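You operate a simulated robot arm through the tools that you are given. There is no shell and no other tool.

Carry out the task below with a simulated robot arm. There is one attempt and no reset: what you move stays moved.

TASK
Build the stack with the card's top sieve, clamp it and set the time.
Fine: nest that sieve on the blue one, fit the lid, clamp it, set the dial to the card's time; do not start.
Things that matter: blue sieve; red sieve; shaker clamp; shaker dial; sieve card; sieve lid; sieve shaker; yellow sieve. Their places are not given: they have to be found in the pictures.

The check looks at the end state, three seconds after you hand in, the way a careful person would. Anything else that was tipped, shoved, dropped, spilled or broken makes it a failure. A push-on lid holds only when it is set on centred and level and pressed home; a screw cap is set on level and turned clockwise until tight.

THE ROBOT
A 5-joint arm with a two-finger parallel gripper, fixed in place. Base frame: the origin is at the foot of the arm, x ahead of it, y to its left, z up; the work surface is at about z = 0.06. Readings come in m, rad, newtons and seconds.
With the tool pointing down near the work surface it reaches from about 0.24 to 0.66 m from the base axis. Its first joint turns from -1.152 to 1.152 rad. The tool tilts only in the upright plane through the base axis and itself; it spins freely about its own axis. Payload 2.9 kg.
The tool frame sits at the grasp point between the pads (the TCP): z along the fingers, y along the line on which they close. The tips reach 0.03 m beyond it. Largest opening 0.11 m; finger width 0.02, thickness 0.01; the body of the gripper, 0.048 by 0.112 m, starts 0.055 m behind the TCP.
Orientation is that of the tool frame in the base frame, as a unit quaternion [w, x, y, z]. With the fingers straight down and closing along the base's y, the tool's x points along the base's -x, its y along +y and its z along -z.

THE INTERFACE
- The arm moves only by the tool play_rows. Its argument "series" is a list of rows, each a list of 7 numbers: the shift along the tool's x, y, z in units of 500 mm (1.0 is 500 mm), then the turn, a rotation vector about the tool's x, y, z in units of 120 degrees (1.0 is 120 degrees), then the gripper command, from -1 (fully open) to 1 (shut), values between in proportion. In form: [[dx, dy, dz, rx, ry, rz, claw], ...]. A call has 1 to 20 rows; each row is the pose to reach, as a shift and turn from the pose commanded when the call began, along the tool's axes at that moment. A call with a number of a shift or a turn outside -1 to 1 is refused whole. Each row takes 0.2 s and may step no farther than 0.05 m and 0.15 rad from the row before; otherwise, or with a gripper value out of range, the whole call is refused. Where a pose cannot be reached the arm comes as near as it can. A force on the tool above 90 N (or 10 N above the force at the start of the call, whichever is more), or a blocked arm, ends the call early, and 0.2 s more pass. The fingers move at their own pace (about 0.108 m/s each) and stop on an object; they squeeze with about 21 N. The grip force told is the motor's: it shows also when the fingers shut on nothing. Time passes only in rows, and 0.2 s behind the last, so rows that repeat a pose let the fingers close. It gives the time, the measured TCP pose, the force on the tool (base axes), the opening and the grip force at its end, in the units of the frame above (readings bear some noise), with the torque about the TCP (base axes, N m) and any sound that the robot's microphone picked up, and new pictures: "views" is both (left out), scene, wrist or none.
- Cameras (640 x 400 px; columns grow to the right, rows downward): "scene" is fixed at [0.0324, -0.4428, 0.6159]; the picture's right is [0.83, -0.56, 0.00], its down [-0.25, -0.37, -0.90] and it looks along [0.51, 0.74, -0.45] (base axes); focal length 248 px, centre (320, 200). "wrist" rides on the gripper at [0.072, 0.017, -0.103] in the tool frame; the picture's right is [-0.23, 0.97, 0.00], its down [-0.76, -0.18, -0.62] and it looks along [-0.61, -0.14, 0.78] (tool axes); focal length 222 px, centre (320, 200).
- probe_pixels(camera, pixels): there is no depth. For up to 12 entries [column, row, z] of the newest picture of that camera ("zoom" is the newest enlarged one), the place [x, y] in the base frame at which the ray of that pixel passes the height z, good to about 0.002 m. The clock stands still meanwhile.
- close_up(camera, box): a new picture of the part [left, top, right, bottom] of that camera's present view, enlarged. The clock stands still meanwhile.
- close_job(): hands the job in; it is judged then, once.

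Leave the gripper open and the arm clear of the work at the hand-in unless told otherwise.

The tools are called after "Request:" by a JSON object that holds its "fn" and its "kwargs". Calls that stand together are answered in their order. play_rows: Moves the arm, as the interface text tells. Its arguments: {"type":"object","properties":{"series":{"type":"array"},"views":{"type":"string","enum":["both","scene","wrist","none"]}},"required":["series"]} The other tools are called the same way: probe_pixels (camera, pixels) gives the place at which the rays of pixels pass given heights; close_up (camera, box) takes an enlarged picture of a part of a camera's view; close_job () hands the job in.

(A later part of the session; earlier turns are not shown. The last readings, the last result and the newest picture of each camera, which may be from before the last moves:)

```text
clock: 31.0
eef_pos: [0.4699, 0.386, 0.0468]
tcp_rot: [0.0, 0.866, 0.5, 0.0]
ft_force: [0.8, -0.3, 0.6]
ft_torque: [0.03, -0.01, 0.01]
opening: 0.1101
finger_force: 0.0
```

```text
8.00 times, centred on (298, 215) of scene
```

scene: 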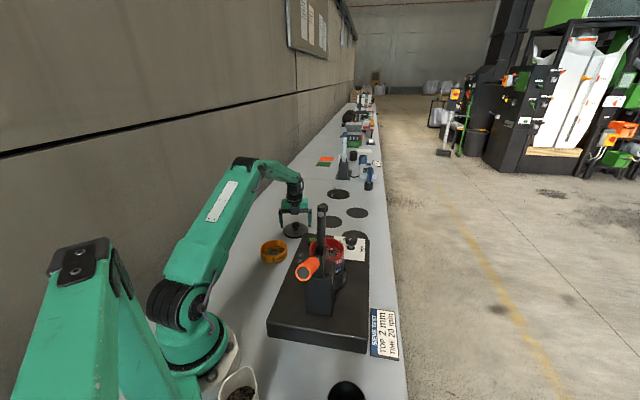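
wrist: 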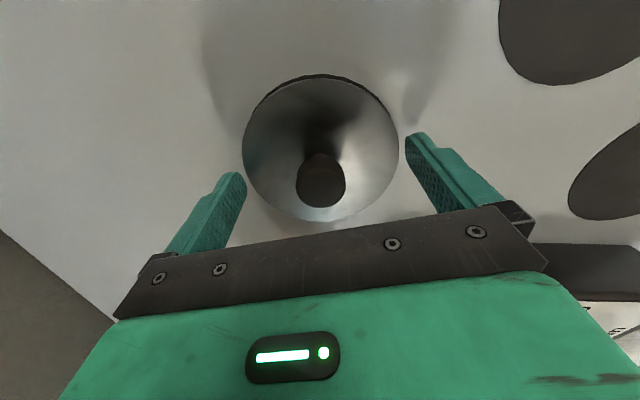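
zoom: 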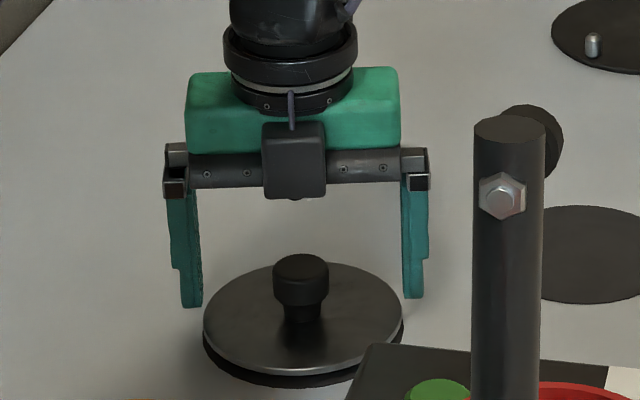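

The knob is centred between the fingers. I close on it.

Request:
{"fn": "play_rows", "kwargs": {"series": [[0, 0, 0, 0, 0, 0, -0.5], [0, 0, 0, 0, 0, 0, 0.0], [0, 0, 0, 0, 0, 0, 0.3], [0, 0, 0, 0, 0, 0, 1], [0, 0, 0, 0, 0, 0, 1], [0, 0, 0, 0, 0, 0, 1]], "views": "both"}}

Request:
{"fn": "close_up", "kwargs": {"camera": "wrist", "box": [210, 40, 430, 240]}}

Request:
{"fn": "close_up", "kwargs": {"camera": "scene", "box": [270, 190, 326, 240]}}

```text
clock: 32.4
eef_pos: [0.4698, 0.3855, 0.049]
tcp_rot: [0.0, 0.866, 0.5, 0.0]
ft_force: [0.8, 0.1, 1.1]
ft_torque: [0.04, 0.08, -0.03]
opening: 0.0288
finger_force: 21.7
```

scene: 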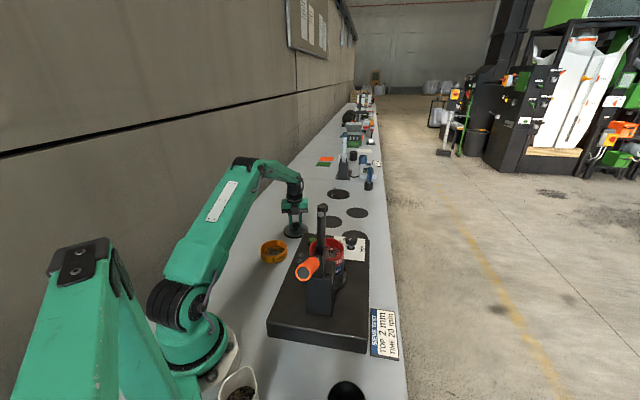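
wrist: 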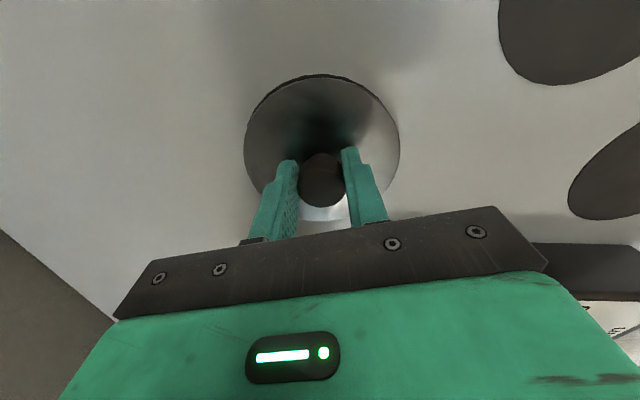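

```text
2.00 times, centred on (320, 140) of wrist
```

zoom: 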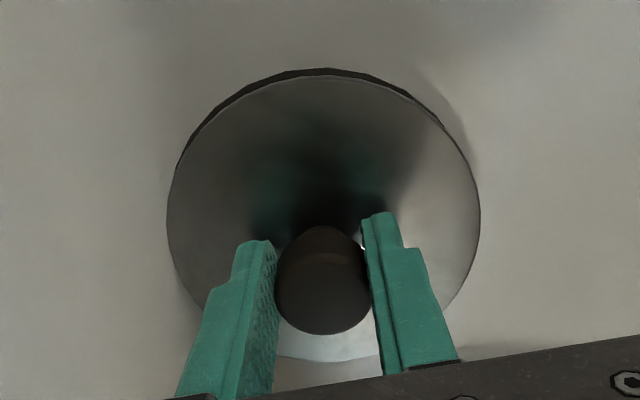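

```text
8.00 times, centred on (298, 215) of scene
```

zoom: 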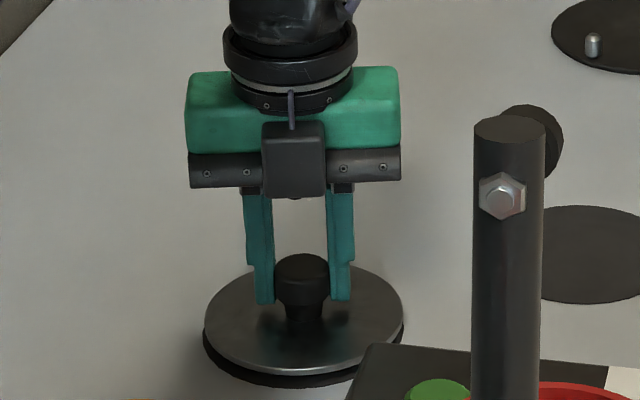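

Gripped the knob (opening 0.029). I lift 6 cm and check that the lid hangs level.

Request:
{"fn": "play_rows", "kwargs": {"series": [[0, 0, -0.02, 0, 0, 0, 1], [0, 0, -0.06, 0, 0, 0, 1], [0, 0, -0.12, 0, 0, 0, 1], [0, 0, -0.12, 0, 0, 0, 1]], "views": "both"}}

Request:
{"fn": "close_up", "kwargs": {"camera": "wrist", "box": [210, 40, 430, 240]}}

Request:
{"fn": "close_up", "kwargs": {"camera": "scene", "box": [270, 180, 326, 230]}}

```text
clock: 33.4
eef_pos: [0.4711, 0.3852, 0.1068]
tcp_rot: [-0.001, 0.866, 0.5, 0.0]
ft_force: [-0.4, -0.1, -1.0]
ft_torque: [-0.02, 0.0, 0.02]
opening: 0.0288
finger_force: 20.8
```

scene: 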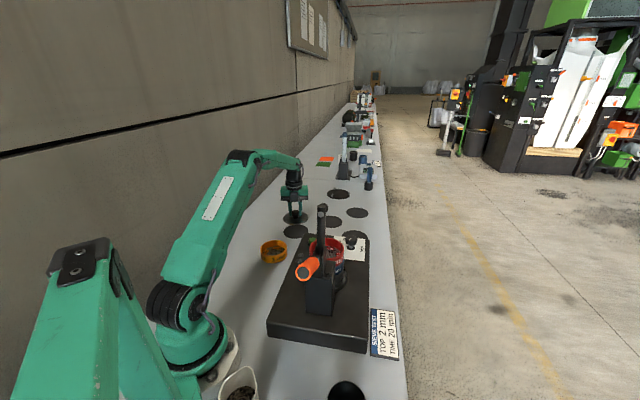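
wrist: 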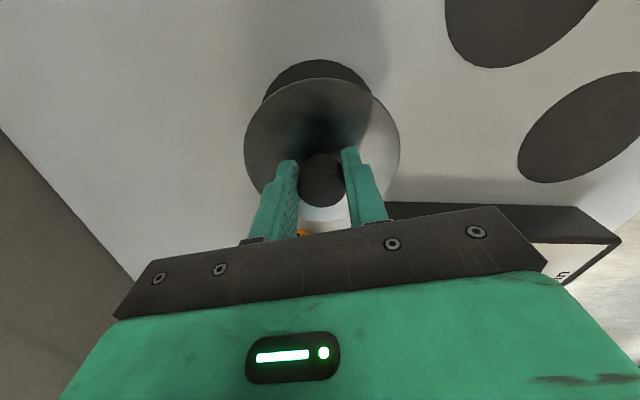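

```text
2.00 times, centred on (320, 140) of wrist
```

zoom: 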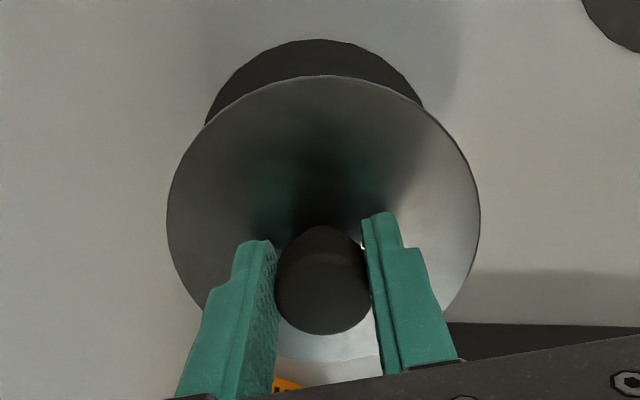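

```text
8.00 times, centred on (298, 205) of scene
```

zoom: 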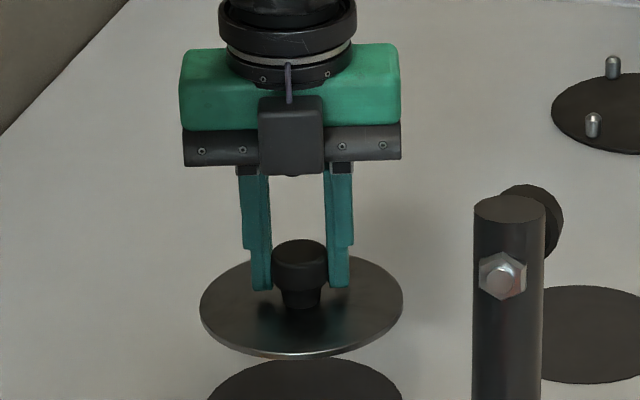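

The lid hangs level. I'll measure its centre relative to the TCP.

Request:
{"fn": "close_up", "kwargs": {"camera": "wrist", "box": [210, 40, 430, 240]}}

Request:
{"fn": "probe_pixels", "kwargs": {"camera": "zoom", "pixels": [[167, 218, 0.069], [481, 218, 0.069], [323, 76, 0.069], [321, 361, 0.069], [207, 125, 0.069], [424, 112, 0.069], [276, 290, 0.103], [371, 285, 0.103], [322, 335, 0.103]]}}

Request:
{"fn": "probe_pixels", "kwargs": {"camera": "scene", "pixels": [[283.0, 218.0, 0.069], [308.4, 218.6, 0.069], [296, 212, 0.069], [292.1, 212, 0.103], [299, 212, 0.103]]}}

```text
2.00 times, centred on (320, 140) of wrist
```

zoom: 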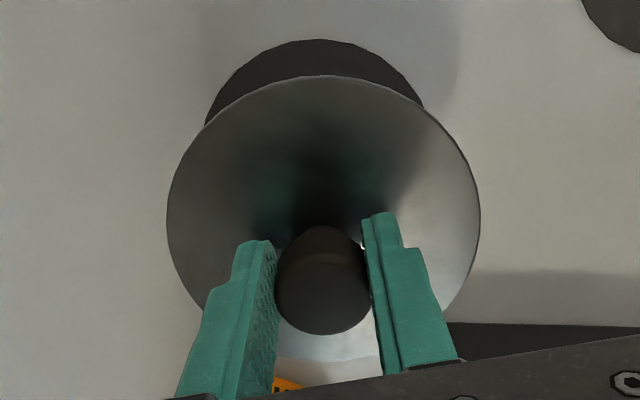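

```text
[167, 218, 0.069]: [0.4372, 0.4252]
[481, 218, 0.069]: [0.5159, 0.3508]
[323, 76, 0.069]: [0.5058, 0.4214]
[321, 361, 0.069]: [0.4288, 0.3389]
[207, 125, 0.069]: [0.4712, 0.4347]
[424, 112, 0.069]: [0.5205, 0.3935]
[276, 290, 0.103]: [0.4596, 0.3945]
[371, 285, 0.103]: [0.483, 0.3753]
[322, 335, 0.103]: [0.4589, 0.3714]
```

```text
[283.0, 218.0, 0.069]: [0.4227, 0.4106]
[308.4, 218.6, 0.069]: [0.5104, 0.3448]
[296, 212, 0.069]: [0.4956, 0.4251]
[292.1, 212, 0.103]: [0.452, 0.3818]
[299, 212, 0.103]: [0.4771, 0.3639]
```

The lid is centred on the knob within a couple of millimetres. I now lift to z≈0.27 and carry it over to hover above the stack at TCP ≈ (0.376, 0.027).

Request:
{"fn": "play_rows", "kwargs": {"series": [[0, 0, -0.08, 0, 0, 0, 1], [0, 0, -0.16, 0, 0, 0, 1], [0, 0, -0.24, 0, 0, 0, 1], [0, 0, -0.326, 0, 0, 0, 1], [-0.0596, 0.0163, -0.326, 0, 0, 0, 1], [-0.1192, 0.0325, -0.326, 0, 0, 0, 1], [-0.1789, 0.0488, -0.326, 0, 0, 0, 1], [-0.2385, 0.0651, -0.326, 0, 0, 0, 1], [-0.2981, 0.0813, -0.326, 0, 0, 0, 1], [-0.3577, 0.0976, -0.326, 0, 0, 0, 1], [-0.4173, 0.1139, -0.326, 0, 0, 0, 1], [-0.4769, 0.1301, -0.326, 0, 0, 0, 1], [-0.5366, 0.1464, -0.326, 0, 0, 0, 1], [-0.5962, 0.1627, -0.326, 0, 0, 0, 1], [-0.6558, 0.1789, -0.326, 0, 0, 0, 1], [-0.7154, 0.1952, -0.326, 0, 0, 0, 1], [-0.7154, 0.1952, -0.326, 0, 0, 0, 1], [-0.7154, 0.1952, -0.326, 0, 0, 0, 1]], "views": "both"}}

Request:
{"fn": "close_up", "kwargs": {"camera": "scene", "box": [292, 200, 364, 260]}}

Request:
{"fn": "close_up", "kwargs": {"camera": "wrist", "box": [210, 20, 430, 220]}}

```text
clock: 37.2
eef_pos: [0.3764, 0.0256, 0.2689]
tcp_rot: [-0.001, 0.866, 0.5, 0.0]
ft_force: [0.0, 0.6, -1.2]
ft_torque: [0.0, 0.0, 0.01]
opening: 0.0288
finger_force: 21.4
```

scene: 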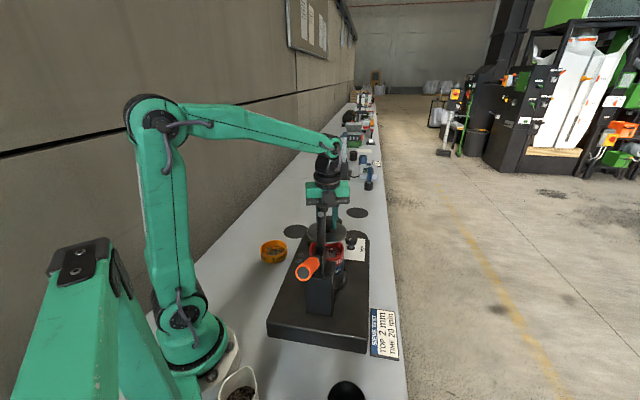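
wrist: 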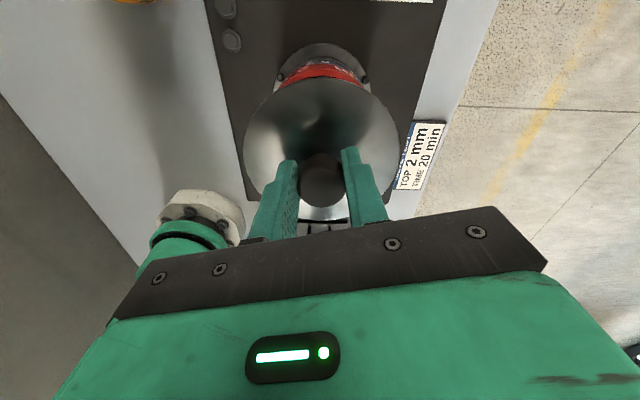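

```text
6.67 times, centred on (328, 230) of scene
```

zoom: 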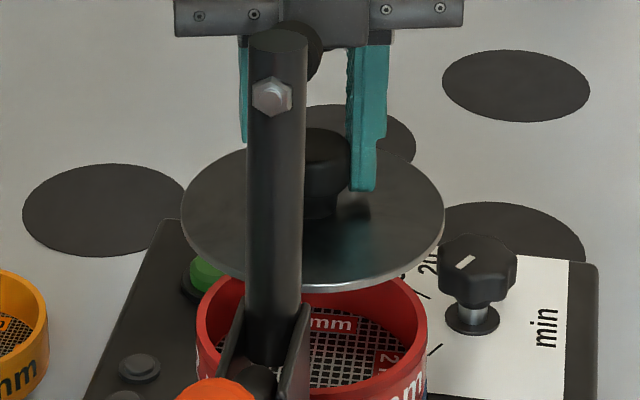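

```text
2.00 times, centred on (320, 120) of wrist
```

zoom: 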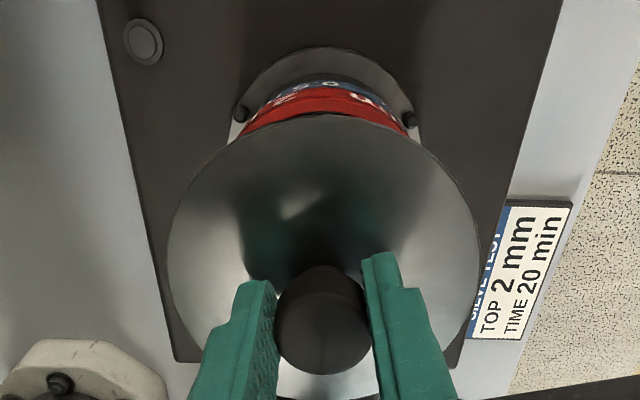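

Laterally the lid is aligned with the red rim in the scene view (mid columns 313 vs 312). I'll check the depth direction.

Request:
{"fn": "probe_pixels", "kwargs": {"camera": "zoom", "pixels": [[167, 257, 0.231], [481, 255, 0.231], [323, 114, 0.231], [220, 163, 0.231], [425, 150, 0.231], [276, 328, 0.265], [371, 323, 0.265], [322, 373, 0.265], [300, 80, 0.142]]}}

Request:
{"fn": "probe_pixels", "kwargs": {"camera": "scene", "pixels": [[307.15, 232, 0.231], [346.75, 233.5, 0.231], [327.5, 221.3, 0.231], [327.5, 243.9, 0.229], [309.55, 247.5, 0.172], [344.05, 248.5, 0.172]]}}

Request:
{"fn": "close_up", "kwargs": {"camera": "wrist", "box": [275, 45, 365, 101]}}

```text
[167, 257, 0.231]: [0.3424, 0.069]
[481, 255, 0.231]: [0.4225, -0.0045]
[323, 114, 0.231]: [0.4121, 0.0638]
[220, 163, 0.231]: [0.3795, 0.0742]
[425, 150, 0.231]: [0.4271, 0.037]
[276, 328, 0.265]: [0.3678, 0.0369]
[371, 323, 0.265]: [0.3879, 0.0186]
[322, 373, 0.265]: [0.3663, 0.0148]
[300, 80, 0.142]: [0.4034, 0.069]
```

```text
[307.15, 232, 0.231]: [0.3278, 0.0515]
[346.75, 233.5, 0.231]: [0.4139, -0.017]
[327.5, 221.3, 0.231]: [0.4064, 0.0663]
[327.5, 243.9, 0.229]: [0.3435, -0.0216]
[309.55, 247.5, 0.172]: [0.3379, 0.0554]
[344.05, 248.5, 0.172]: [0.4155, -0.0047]
```

```text
7.11 times, centred on (320, 73) of wrist
```

zoom: 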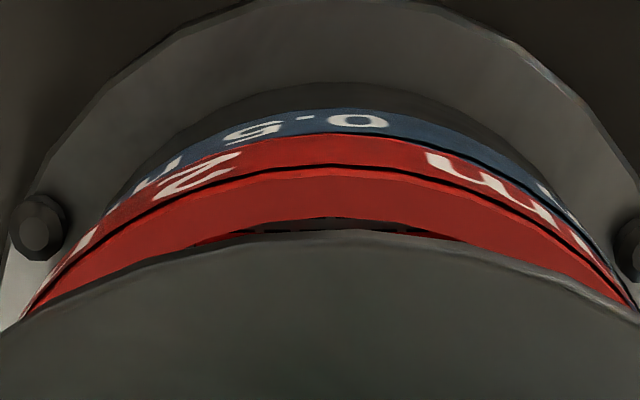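

The lid is centred over the stack within ~1 mm in both directions. I lower it to z≈0.228 (just above expected contact).

Request:
{"fn": "play_rows", "kwargs": {"series": [[0, 0, 0.02, 0, 0, 0, 1], [0, 0, 0.04, 0, 0, 0, 1], [0, 0, 0.06, 0, 0, 0, 1], [0, 0, 0.078, 0, 0, 0, 1], [0, 0, 0.078, 0, 0, 0, 1]], "views": "both"}}

Request:
{"fn": "close_up", "kwargs": {"camera": "scene", "box": [300, 220, 356, 265]}}

Request:
{"fn": "close_up", "kwargs": {"camera": "wrist", "box": [275, 45, 365, 101]}}

```text
clock: 38.4
eef_pos: [0.3755, 0.0269, 0.2322]
tcp_rot: [0.0, 0.866, 0.5, 0.0]
ft_force: [-0.8, -0.2, -0.8]
ft_torque: [-0.02, 0.03, 0.01]
opening: 0.0292
finger_force: 20.7
```

scene: 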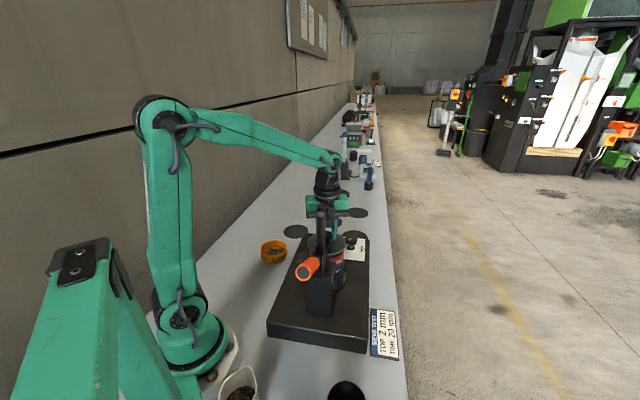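
wrist: 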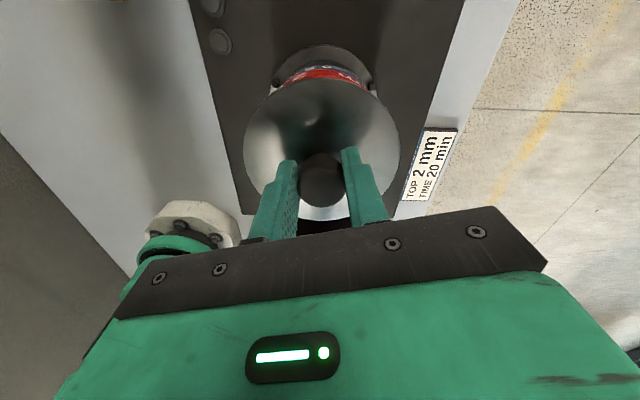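

```text
8.89 times, centred on (328, 242) of scene
```

zoom: 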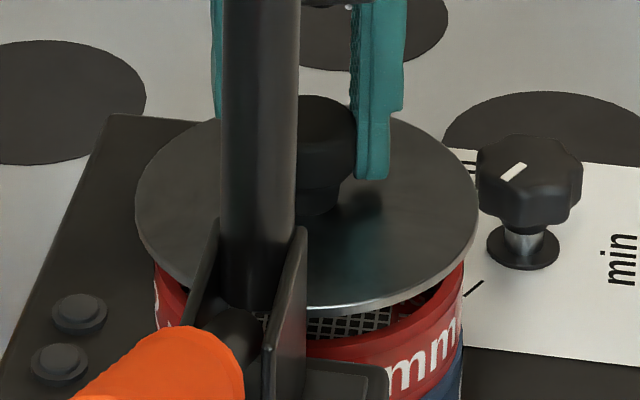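

```text
7.11 times, centred on (320, 73) of wrist
```

zoom: 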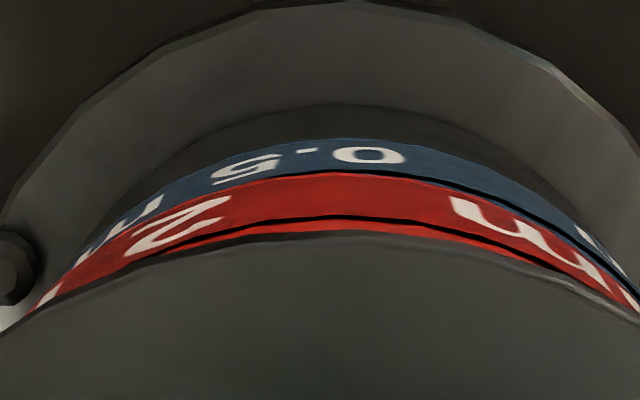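

Still aligned (within ~1 mm). I continue down to about z=0.222 and read the force.

Request:
{"fn": "play_rows", "kwargs": {"series": [[0, 0, 0.006, 0, 0, 0, 1], [0, 0, 0.012, 0, 0, 0, 1], [0, 0, 0.016, 0, 0, 0, 1], [0, 0, 0.016, 0, 0, 0, 1]], "views": "scene"}}

Request:
{"fn": "close_up", "kwargs": {"camera": "scene", "box": [300, 220, 356, 265]}}

```text
clock: 39.4
eef_pos: [0.3763, 0.0259, 0.2237]
tcp_rot: [0.0, 0.866, 0.5, 0.001]
ft_force: [0.4, -0.2, -0.3]
ft_torque: [0.0, -0.03, -0.02]
opening: 0.029
finger_force: 21.0
```

scene: 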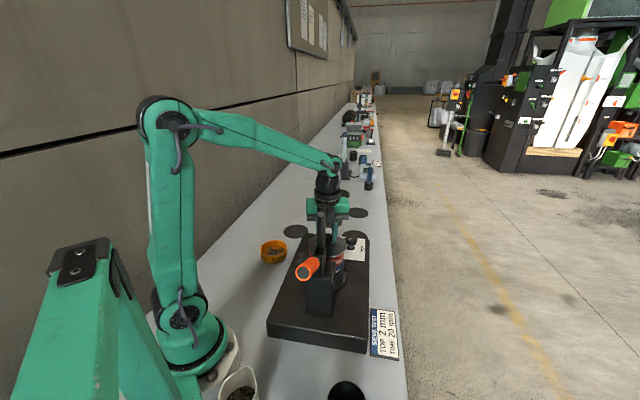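

```text
8.89 times, centred on (328, 242) of scene
```

zoom: 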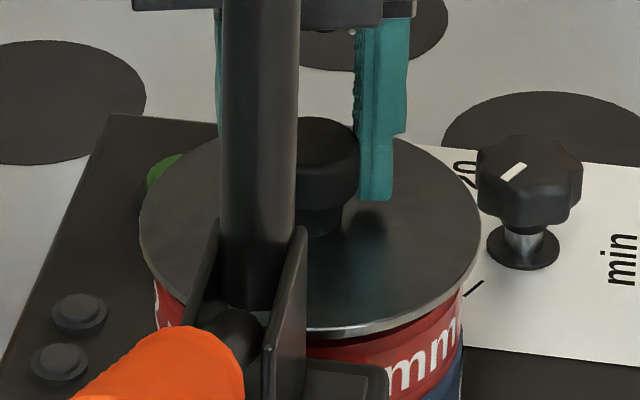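

Aligned (both mid columns ≈309.5). Next steps of 2 mm down.

Request:
{"fn": "play_rows", "kwargs": {"series": [[0, 0, 0.004, 0, 0, 0, 1], [0, 0, 0.008, 0, 0, 0, 1], [0, 0, 0.008, 0, 0, 0, 1]], "views": "none"}}

```text
clock: 40.2
eef_pos: [0.3749, 0.0274, 0.2183]
tcp_rot: [0.0, 0.866, 0.5, 0.0]
ft_force: [0.6, 0.6, 0.7]
ft_torque: [0.0, -0.04, 0.01]
opening: 0.0291
finger_force: 20.7
```

Request:
{"fn": "play_rows", "kwargs": {"series": [[0, 0, 0.004, 0, 0, 0, 1], [0, 0, 0.004, 0, 0, 0, 1]], "views": "none"}}

```text
clock: 40.8
eef_pos: [0.3759, 0.0272, 0.2167]
tcp_rot: [-0.001, 0.866, 0.5, 0.0]
ft_force: [-0.3, 0.1, -0.8]
ft_torque: [-0.04, -0.01, -0.02]
opening: 0.0289
finger_force: 21.2
```

No contact yet at z≈0.217. I continue in 2 mm steps.

Request:
{"fn": "play_rows", "kwargs": {"series": [[0, 0, 0.004, 0, 0, 0, 1], [0, 0, 0.004, 0, 0, 0, 1]], "views": "both"}}

Request:
{"fn": "close_up", "kwargs": {"camera": "scene", "box": [300, 225, 356, 270]}}

Request:
{"fn": "close_up", "kwargs": {"camera": "wrist", "box": [275, 45, 365, 101]}}

```text
clock: 41.4
eef_pos: [0.3761, 0.027, 0.2134]
tcp_rot: [-0.001, 0.866, 0.5, 0.0]
ft_force: [-0.4, -0.2, -1.7]
ft_torque: [-0.04, -0.01, 0.02]
opening: 0.0288
finger_force: 21.1
```

scene: 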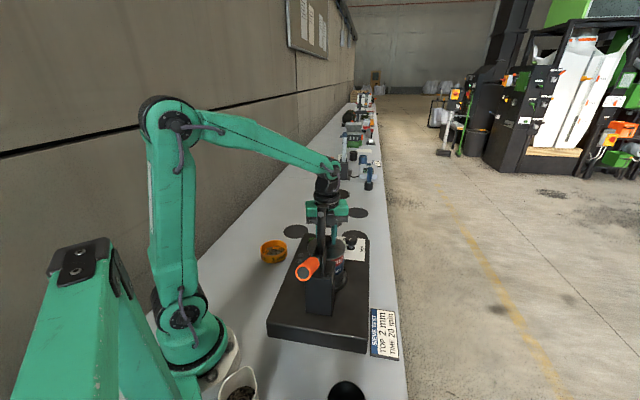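
wrist: 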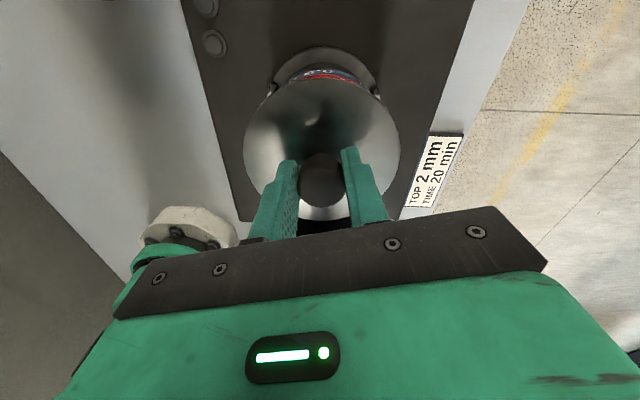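

```text
8.89 times, centred on (328, 248) of scene
```

zoom: 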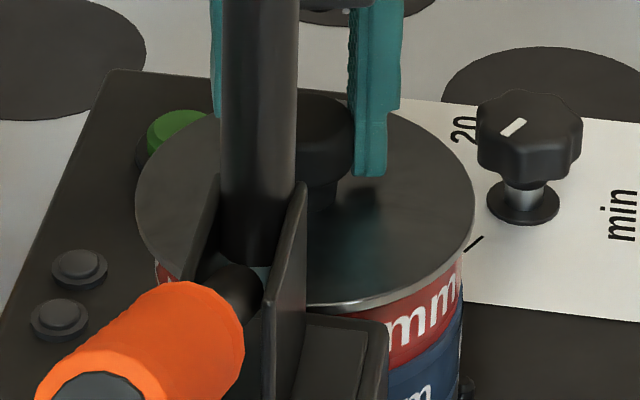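

```text
7.11 times, centred on (320, 73) of wrist
```

zoom: 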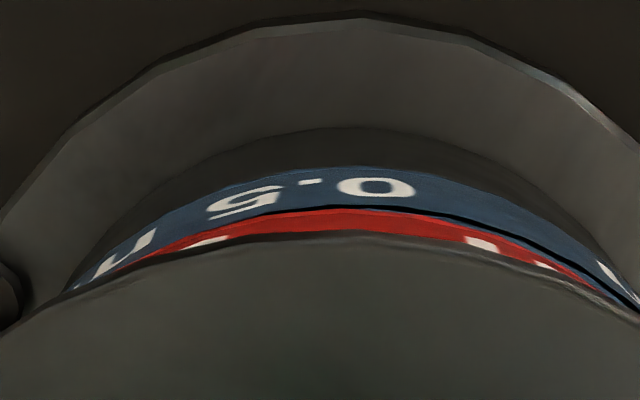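

The lid is just about at the rim, ~1.3 mm to the left. I shift +1 mm in tool y and lower 2 mm more.

Request:
{"fn": "play_rows", "kwargs": {"series": [[0, 0.0022, 0, 0, 0, 0, 1], [0, 0.0022, 0.004, 0, 0, 0, 1], [0, 0.0022, 0.004, 0, 0, 0, 1]], "views": "scene"}}

Request:
{"fn": "close_up", "kwargs": {"camera": "scene", "box": [300, 225, 356, 270]}}

```text
clock: 42.2
eef_pos: [0.3771, 0.0273, 0.2134]
tcp_rot: [0.002, 0.866, 0.501, 0.002]
ft_force: [-7.7, -3.8, 24.8]
ft_torque: [-0.23, 0.31, 0.0]
opening: 0.029
finger_force: 20.7
```

scene: 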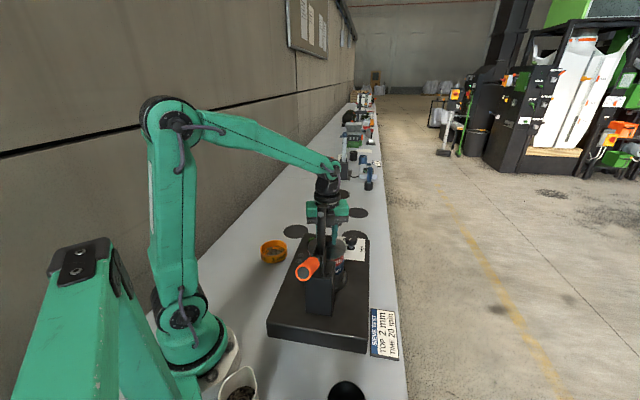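

```text
8.89 times, centred on (328, 248) of scene
```

zoom: 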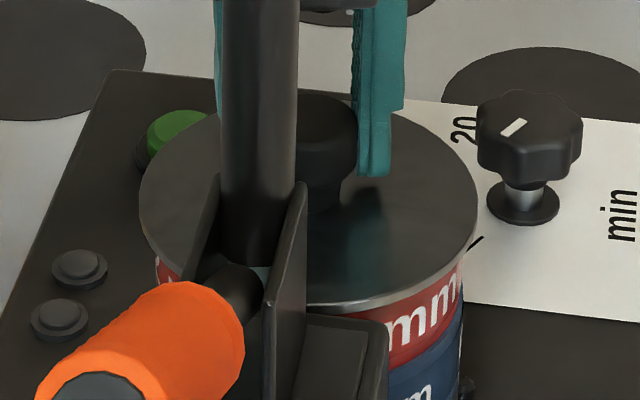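

Contact (25 N, centred load): the flange seems to be at the rim. I press down gradually to push it home, listening and watching the force.

Request:
{"fn": "play_rows", "kwargs": {"series": [[0, 0, 0.002, 0, 0, 0, 1], [0, 0, 0.004, 0, 0, 0, 1], [0, 0, 0.004, 0, 0, 0, 1]], "views": "none"}}

```text
clock: 43.0
eef_pos: [0.3781, 0.028, 0.2138]
tcp_rot: [0.002, 0.866, 0.5, 0.002]
ft_force: [-10.1, -4.1, 45.5]
ft_torque: [-0.1, 0.46, -0.07]
opening: 0.029
finger_force: 21.0
```

Request:
{"fn": "play_rows", "kwargs": {"series": [[-0.001, -0.001, 0.002, 0, 0, 0, 1], [-0.001, -0.001, 0.004, 0, 0, 0, 1], [-0.001, -0.001, 0.004, 0, 0, 0, 1]], "views": "scene"}}

Request:
{"fn": "close_up", "kwargs": {"camera": "scene", "box": [300, 225, 356, 270]}}

```text
clock: 43.8
eef_pos: [0.3775, 0.0266, 0.2093]
tcp_rot: [0.001, 0.866, 0.5, 0.003]
ft_force: [2.4, 2.4, 22.6]
ft_torque: [0.0, 0.0, 0.03]
opening: 0.0296
finger_force: 20.4
```

scene: 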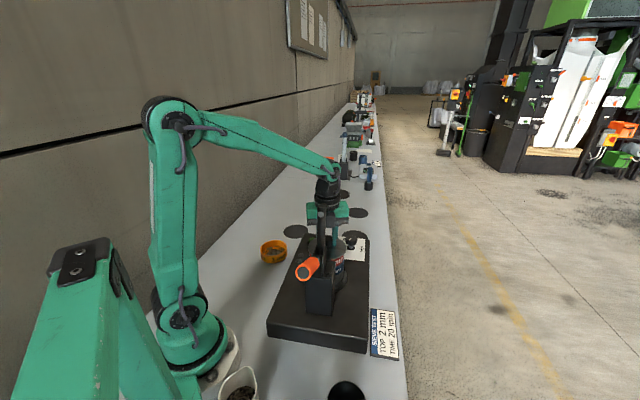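

```text
8.89 times, centred on (328, 248) of scene
```

zoom: 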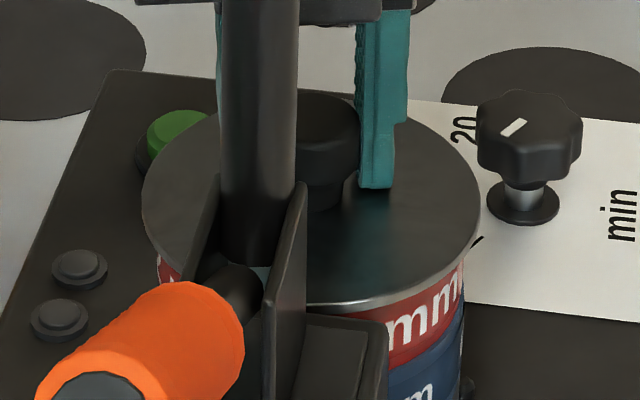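

The fingers slipped ~4 mm down the knob; the lid itself stayed put, level and centred. The tips are now close to the lid plate, so I keep pressing so that they push on the plate either side of the knob.

Request:
{"fn": "play_rows", "kwargs": {"series": [[0, 0, 0.002, 0, 0, 0, 1], [0, 0, 0.004, 0, 0, 0, 1], [0, 0, 0.004, 0, 0, 0, 1]], "views": "none"}}

```text
clock: 44.6
eef_pos: [0.3776, 0.0247, 0.2083]
tcp_rot: [0.002, 0.866, 0.5, 0.003]
ft_force: [2.8, 0.7, 34.8]
ft_torque: [-0.04, 0.32, -0.01]
opening: 0.0292
finger_force: 21.4
```

Request:
{"fn": "play_rows", "kwargs": {"series": [[0, 0, 0.003, 0, 0, 0, 1], [0, 0, 0.006, 0, 0, 0, 1], [0, 0, 0.006, 0, 0, 0, 1]], "views": "both"}}

Request:
{"fn": "close_up", "kwargs": {"camera": "scene", "box": [300, 225, 356, 270]}}

Request:
{"fn": "close_up", "kwargs": {"camera": "wrist", "box": [225, 40, 415, 160]}}

```text
clock: 45.4
eef_pos: [0.3779, 0.0255, 0.2095]
tcp_rot: [0.002, 0.866, 0.501, 0.004]
ft_force: [-12.6, 7.2, 62.9]
ft_torque: [0.14, 1.52, -0.01]
opening: 0.0293
finger_force: 21.3
```

scene: 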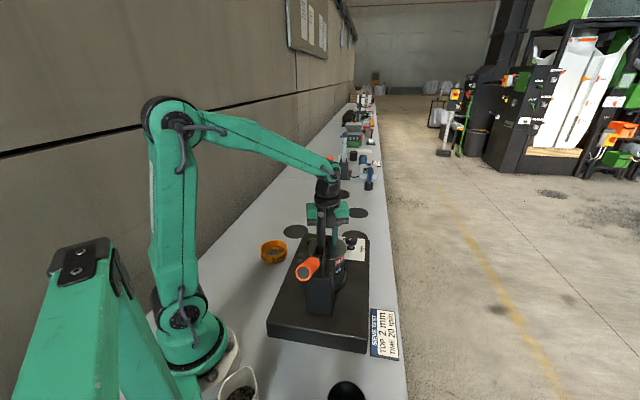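
wrist: 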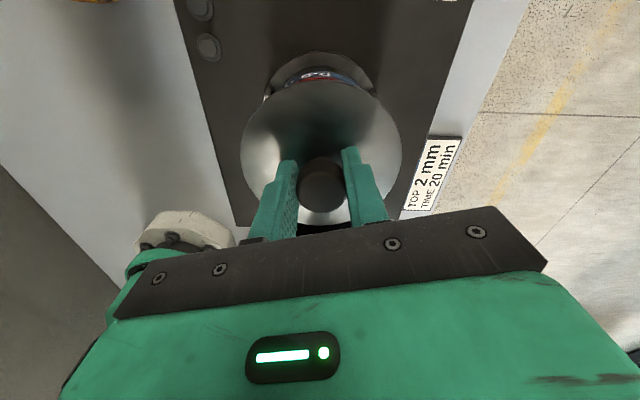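

```text
8.89 times, centred on (328, 248) of scene
```

zoom: 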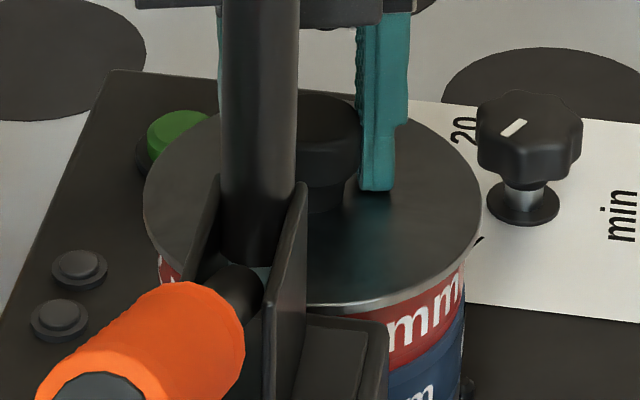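

```text
3.33 times, centred on (320, 100) of wrist
```

zoom: 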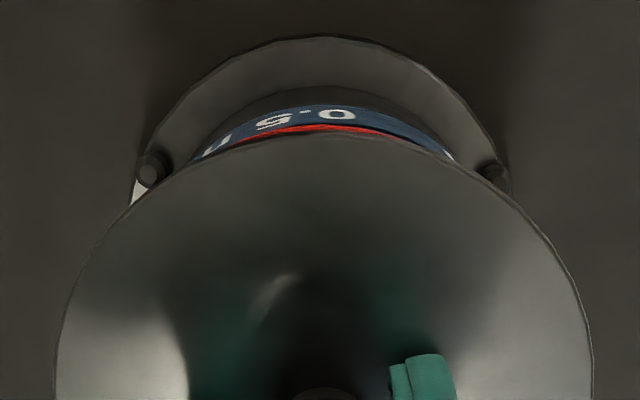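

The load is now 63 N through the tips on the plate and the lid isn't moving: it sits flush on the red rim. I relieve the pressure before letting go.

Request:
{"fn": "play_rows", "kwargs": {"series": [[0, 0, -0.004, 0, 0, 0, 1], [0, 0, -0.008, 0, 0, 0, 1], [0, 0, -0.008, 0, 0, 0, 1]], "views": "none"}}

```text
clock: 46.2
eef_pos: [0.3767, 0.0261, 0.2088]
tcp_rot: [0.002, 0.866, 0.5, 0.002]
ft_force: [8.0, 3.4, 21.2]
ft_torque: [0.37, -0.5, -0.02]
opening: 0.0292
finger_force: 20.8
```

Request:
{"fn": "play_rows", "kwargs": {"series": [[0, 0, -0.003, 0, 0, 0, 1], [0, 0, -0.003, 0, 0, 0, 1]], "views": "none"}}

```text
clock: 46.8
eef_pos: [0.3764, 0.0258, 0.2088]
tcp_rot: [0.0, 0.866, 0.5, -0.002]
ft_force: [5.1, -1.7, 8.3]
ft_torque: [0.14, -0.46, -0.14]
opening: 0.029
finger_force: 21.1
```

Force is down to 8 N. I open a little and then raise the hand.

Request:
{"fn": "play_rows", "kwargs": {"series": [[0, 0, -0.001, 0, 0, 0, 0.2], [0, 0, -0.001, 0, 0, 0, 0.1], [0, 0, -0.008, 0, 0, 0, 0.1], [0, 0, -0.03, 0, 0, 0, 0.0], [0, 0, -0.07, 0, 0, 0, -0.2], [0, 0, -0.11, 0, 0, 0, -0.3]], "views": "both"}}

Request:
{"fn": "close_up", "kwargs": {"camera": "scene", "box": [300, 225, 356, 270]}}

Request:
{"fn": "close_up", "kwargs": {"camera": "wrist", "box": [225, 30, 415, 200]}}

```text
clock: 48.2
eef_pos: [0.3758, 0.0254, 0.2632]
tcp_rot: [0.001, 0.866, 0.5, 0.001]
ft_force: [-0.3, -0.6, 0.5]
ft_torque: [-0.01, 0.02, 0.05]
opening: 0.0716
finger_force: 0.0
```

scene: 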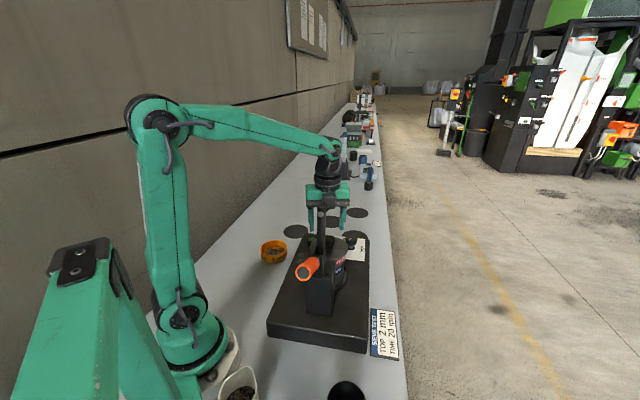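
wrist: 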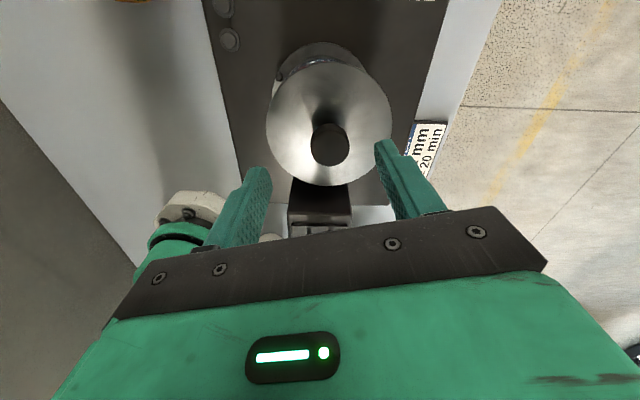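

```text
8.89 times, centred on (328, 248) of scene
```

zoom: 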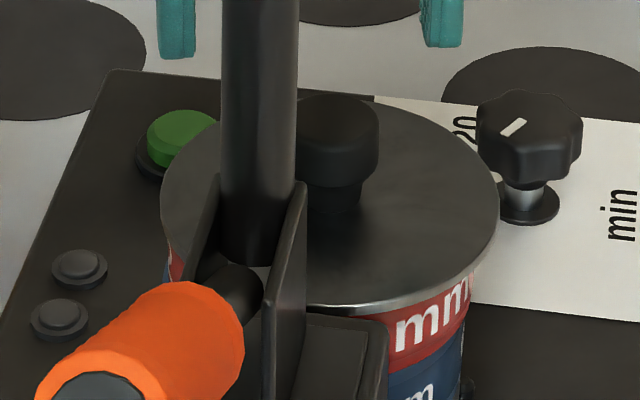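

```text
2.35 times, centred on (320, 115) of wrist
```

zoom: 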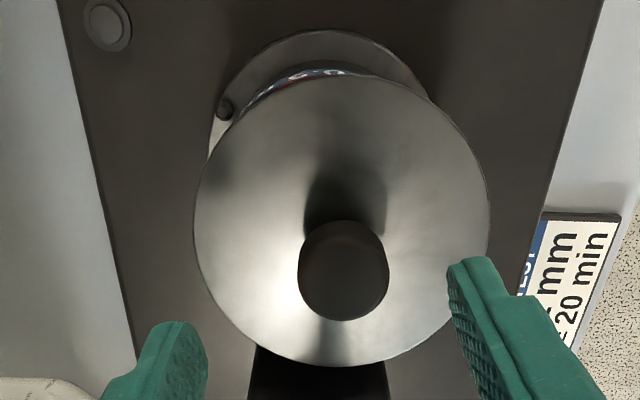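

The lid moved about 5 mm to the right when the fingers opened. I need a closer look at the stack before doing anything else.

Request:
{"fn": "close_up", "kwargs": {"camera": "scene", "box": [304, 240, 360, 285]}}

Request:
{"fn": "close_up", "kwargs": {"camera": "scene", "box": [332, 248, 356, 272]}}

Request:
{"fn": "close_up", "kwargs": {"camera": "wrist", "box": [255, 30, 405, 120]}}

```text
8.89 times, centred on (332, 262) of scene
```

zoom: 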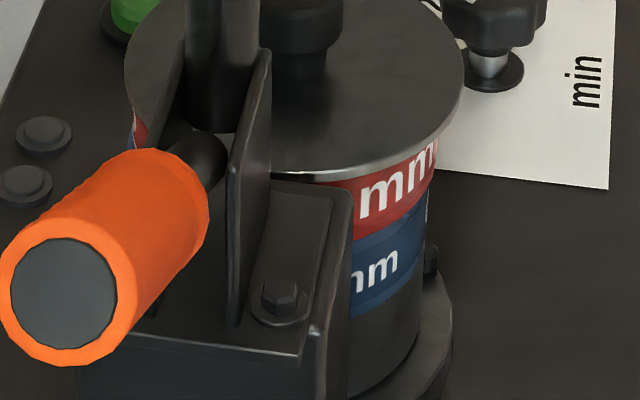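

```text
16.00 times, centred on (344, 260) of scene
```

zoom: 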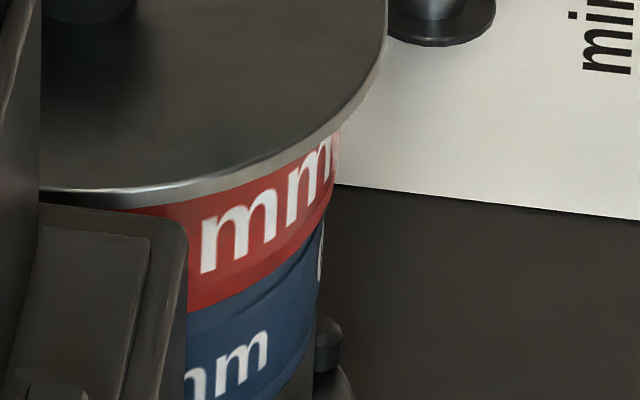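

```text
4.27 times, centred on (330, 75) of wrist
```

zoom: 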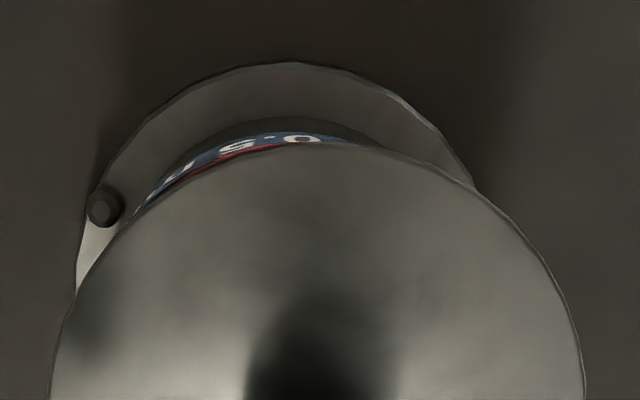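

I'll probe the lid's edge and knob positions now to quantify the shift and check whether it is level.

Request:
{"fn": "probe_pixels", "kwargs": {"camera": "wrist", "pixels": [[266.0, 124.4, 0.176], [392.2, 121.4, 0.176], [330.6, 61.9, 0.176], [324.2, 185.1, 0.176], [310.6, 145, 0.21], [349.7, 144, 0.21], [330, 166, 0.21]]}}

Request:
{"fn": "close_up", "kwargs": {"camera": "scene", "box": [300, 225, 364, 275]}}

Request:
{"fn": "close_up", "kwargs": {"camera": "scene", "box": [302, 228, 334, 260]}}

```text
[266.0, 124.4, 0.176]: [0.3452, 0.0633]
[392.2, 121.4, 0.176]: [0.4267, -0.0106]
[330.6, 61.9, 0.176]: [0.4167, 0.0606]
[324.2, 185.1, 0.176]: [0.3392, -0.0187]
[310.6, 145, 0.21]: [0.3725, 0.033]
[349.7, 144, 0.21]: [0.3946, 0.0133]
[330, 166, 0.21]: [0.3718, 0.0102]
```

```text
8.00 times, centred on (332, 250) of scene
```

zoom: 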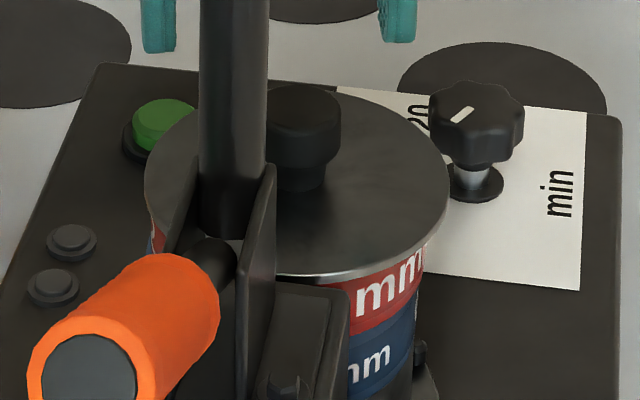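

```text
12.50 times, centred on (318, 244) of scene
```

zoom: 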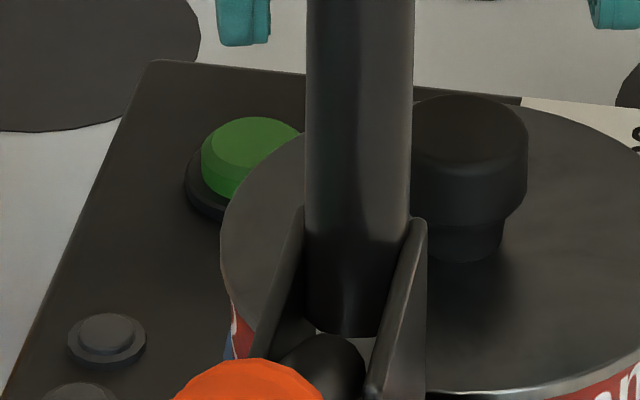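

The red sieve and lid seem to have shifted right together by about 4–5 mm relative to the blue. I want a low side view: I'll back the hand off outward, spin it so the camera sits outward, and tilt it to look at the stack from the side.

Request:
{"fn": "play_rows", "kwargs": {"series": [[0.0214, 0.0164, -0.0042, 0, 0, 0.0541, -0.3], [0.0428, 0.0328, -0.0085, 0, 0, 0.1082, -0.3], [0.0642, 0.0491, -0.0127, 0, 0, 0.1624, -0.3], [0.0857, 0.0655, -0.017, 0, 0, 0.2165, -0.3], [0.1071, 0.0819, -0.0212, 0, 0, 0.2706, -0.3], [0.1285, 0.0983, -0.0255, 0, 0, 0.3248, -0.3], [0.1499, 0.1146, -0.0298, 0, 0, 0.3789, -0.3], [0.1713, 0.131, -0.034, 0, 0, 0.433, -0.3]], "views": "none"}}

Request:
{"fn": "play_rows", "kwargs": {"series": [[0, 0, 0.02, 0, -0.05, 0, -0.3], [0, 0, 0.045, 0, -0.1, 0, -0.3], [0, 0, 0.07, 0, -0.15, 0, -0.3], [0, 0, 0.09, 0, -0.2, 0, -0.3], [0, 0, 0.11, 0, -0.25, 0, -0.3], [0, 0, 0.13, 0, -0.2917, 0, -0.3], [0, 0, 0.13, 0, -0.2917, 0, -0.3]], "views": "both"}}

```text
clock: 50.0
eef_pos: [0.4789, 0.0164, 0.2818]
tcp_rot: [0.0, 0.997, 0.082, -0.001]
ft_force: [-0.6, -1.3, -0.4]
ft_torque: [-0.01, -0.01, -0.01]
opening: 0.0717
finger_force: 0.1
out of reach, approached as far as the arm can: row 8
```

```text
clock: 51.6
eef_pos: [0.4782, 0.0013, 0.2161]
tcp_rot: [-0.02, 0.952, 0.063, -0.297]
ft_force: [0.2, -0.6, -0.6]
ft_torque: [0.0, -0.02, -0.02]
opening: 0.0714
finger_force: 0.1
out of reach, approached as far as the arm can: row 1, 2, 3, 4, 5, 6, 7
```

scene: 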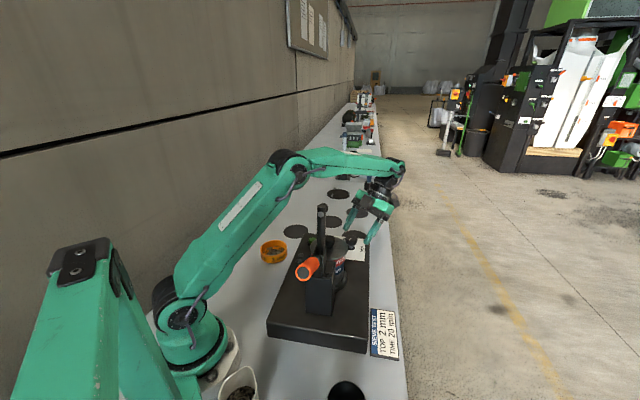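
wrist: 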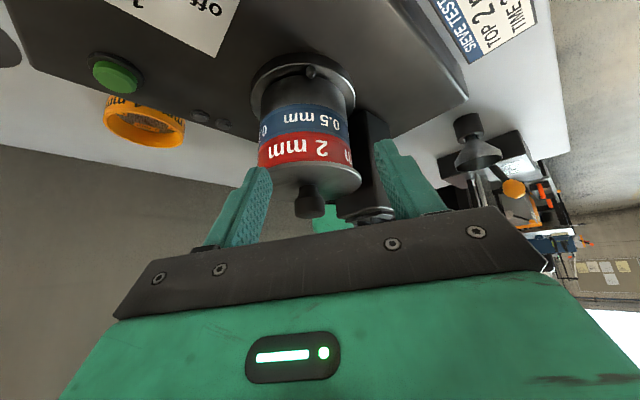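

Now I have a side view (upside-down) of the stack. Enlarging.

Request:
{"fn": "close_up", "kwargs": {"camera": "wrist", "box": [220, 40, 400, 240]}}

Request:
{"fn": "close_up", "kwargs": {"camera": "wrist", "box": [240, 90, 370, 180]}}

```text
2.00 times, centred on (310, 140) of wrist
```

zoom: 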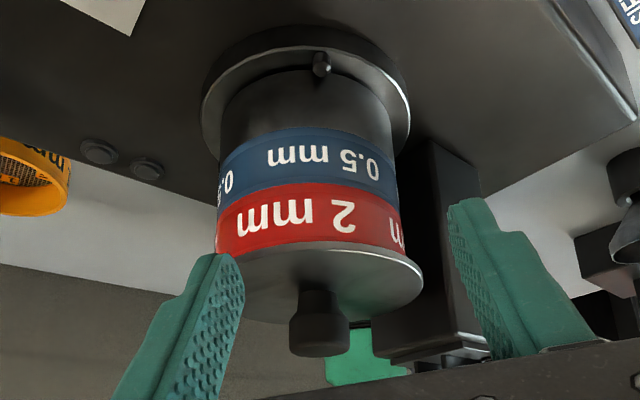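

```text
4.44 times, centred on (305, 135) of wrist
```

zoom: 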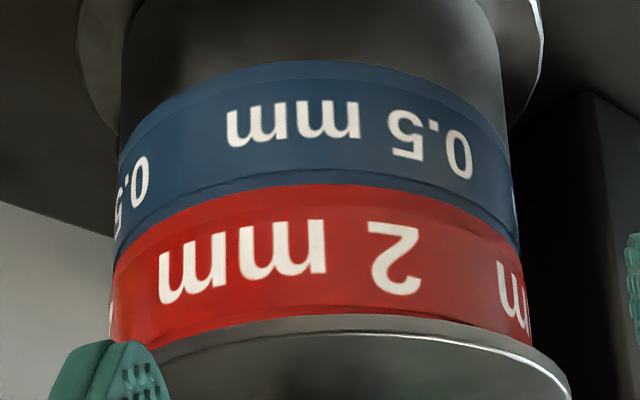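

From the side, red sits squarely on blue, but the lid looks offset toward picture-right. I'll open the fingers fully to unblock the view of the lid's left edge.

Request:
{"fn": "play_rows", "kwargs": {"series": [[0, 0, 0, 0, 0, 0, -1], [0, 0, 0, 0, 0, 0, -1]], "views": "wrist"}}

Request:
{"fn": "close_up", "kwargs": {"camera": "wrist", "box": [230, 80, 390, 220]}}

Request:
{"fn": "close_up", "kwargs": {"camera": "wrist", "box": [245, 120, 375, 190]}}

```text
clock: 52.2
eef_pos: [0.4785, 0.0021, 0.2166]
tcp_rot: [-0.019, 0.952, 0.064, -0.298]
ft_force: [-0.3, -0.4, 0.3]
ft_torque: [-0.02, -0.01, -0.02]
opening: 0.1099
finger_force: 0.0
```

wrist: 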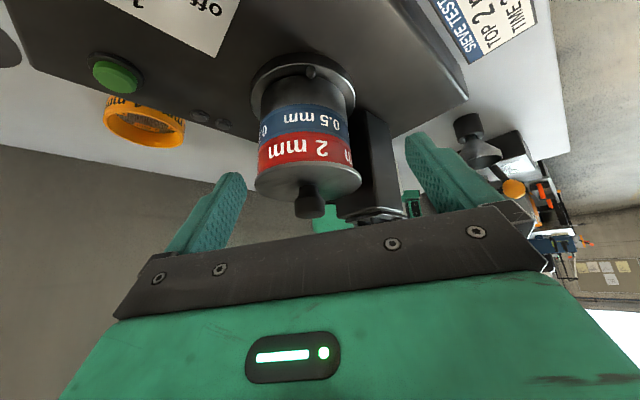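

```text
2.86 times, centred on (310, 150) of wrist
```

zoom: 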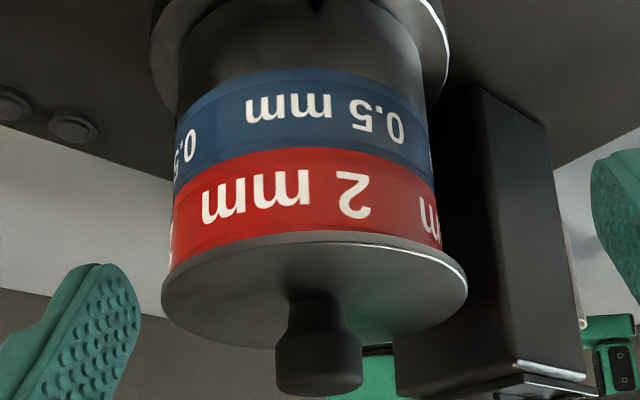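

```text
4.92 times, centred on (310, 155) of wrist
```

zoom: 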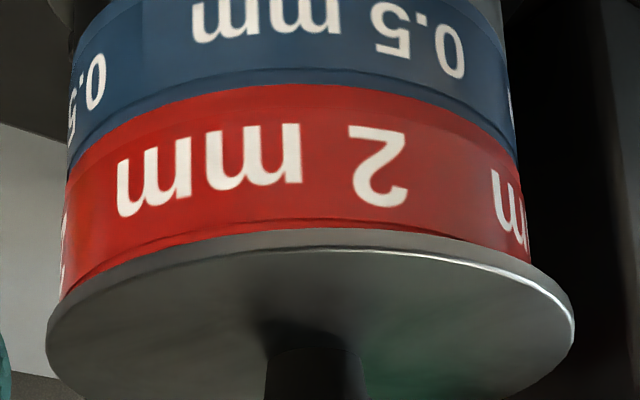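

In this side view the lid's flange sits flush and level on the red rim, and red is flush on blue. I'll fit the circles of the lid flange and the red/blue junction from this view to get the real offsets.

Request:
{"fn": "probe_pixels", "kwargs": {"camera": "zoom", "pixels": [[70, 290, 0.172], [150, 256, 0.172], [311, 230, 0.172], [450, 247, 0.172], [545, 288, 0.172], [75, 160, 0.1405], [150, 115, 0.1405], [290, 86, 0.1405], [420, 105, 0.1405], [510, 152, 0.1405]]}}

Request:
{"fn": "close_up", "kwargs": {"camera": "wrist", "box": [245, 150, 315, 200]}}

Request:
{"fn": "close_up", "kwargs": {"camera": "wrist", "box": [310, 130, 370, 190]}}

```text
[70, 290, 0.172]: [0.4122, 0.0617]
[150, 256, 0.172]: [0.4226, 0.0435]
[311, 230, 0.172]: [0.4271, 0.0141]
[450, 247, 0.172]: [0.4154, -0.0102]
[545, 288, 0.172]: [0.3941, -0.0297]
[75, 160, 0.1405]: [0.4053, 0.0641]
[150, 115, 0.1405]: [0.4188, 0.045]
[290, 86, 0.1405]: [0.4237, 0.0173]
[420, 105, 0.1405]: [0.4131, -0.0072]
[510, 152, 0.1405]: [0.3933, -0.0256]
```

```text
8.00 times, centred on (280, 175) of wrist
```

zoom: 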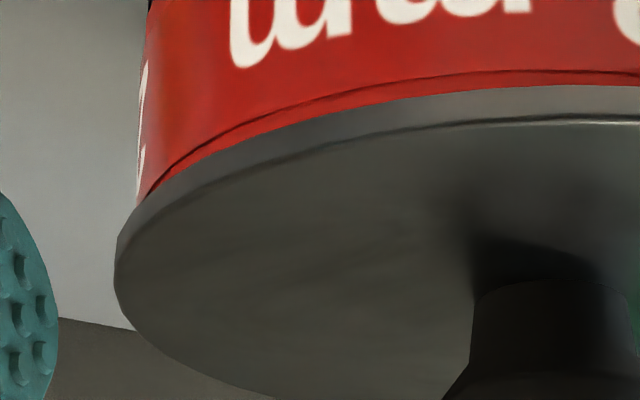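

```text
6.67 times, centred on (340, 160) of wrist
```

zoom: 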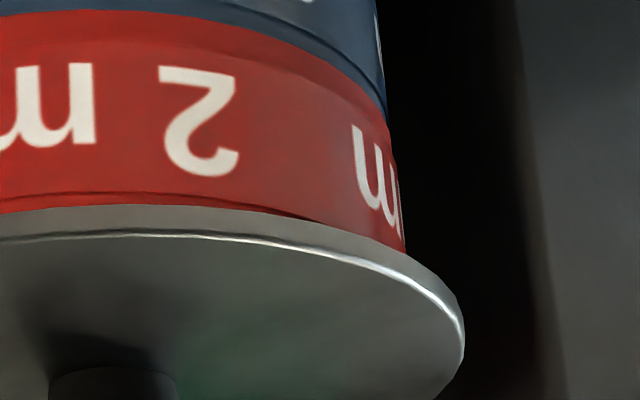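

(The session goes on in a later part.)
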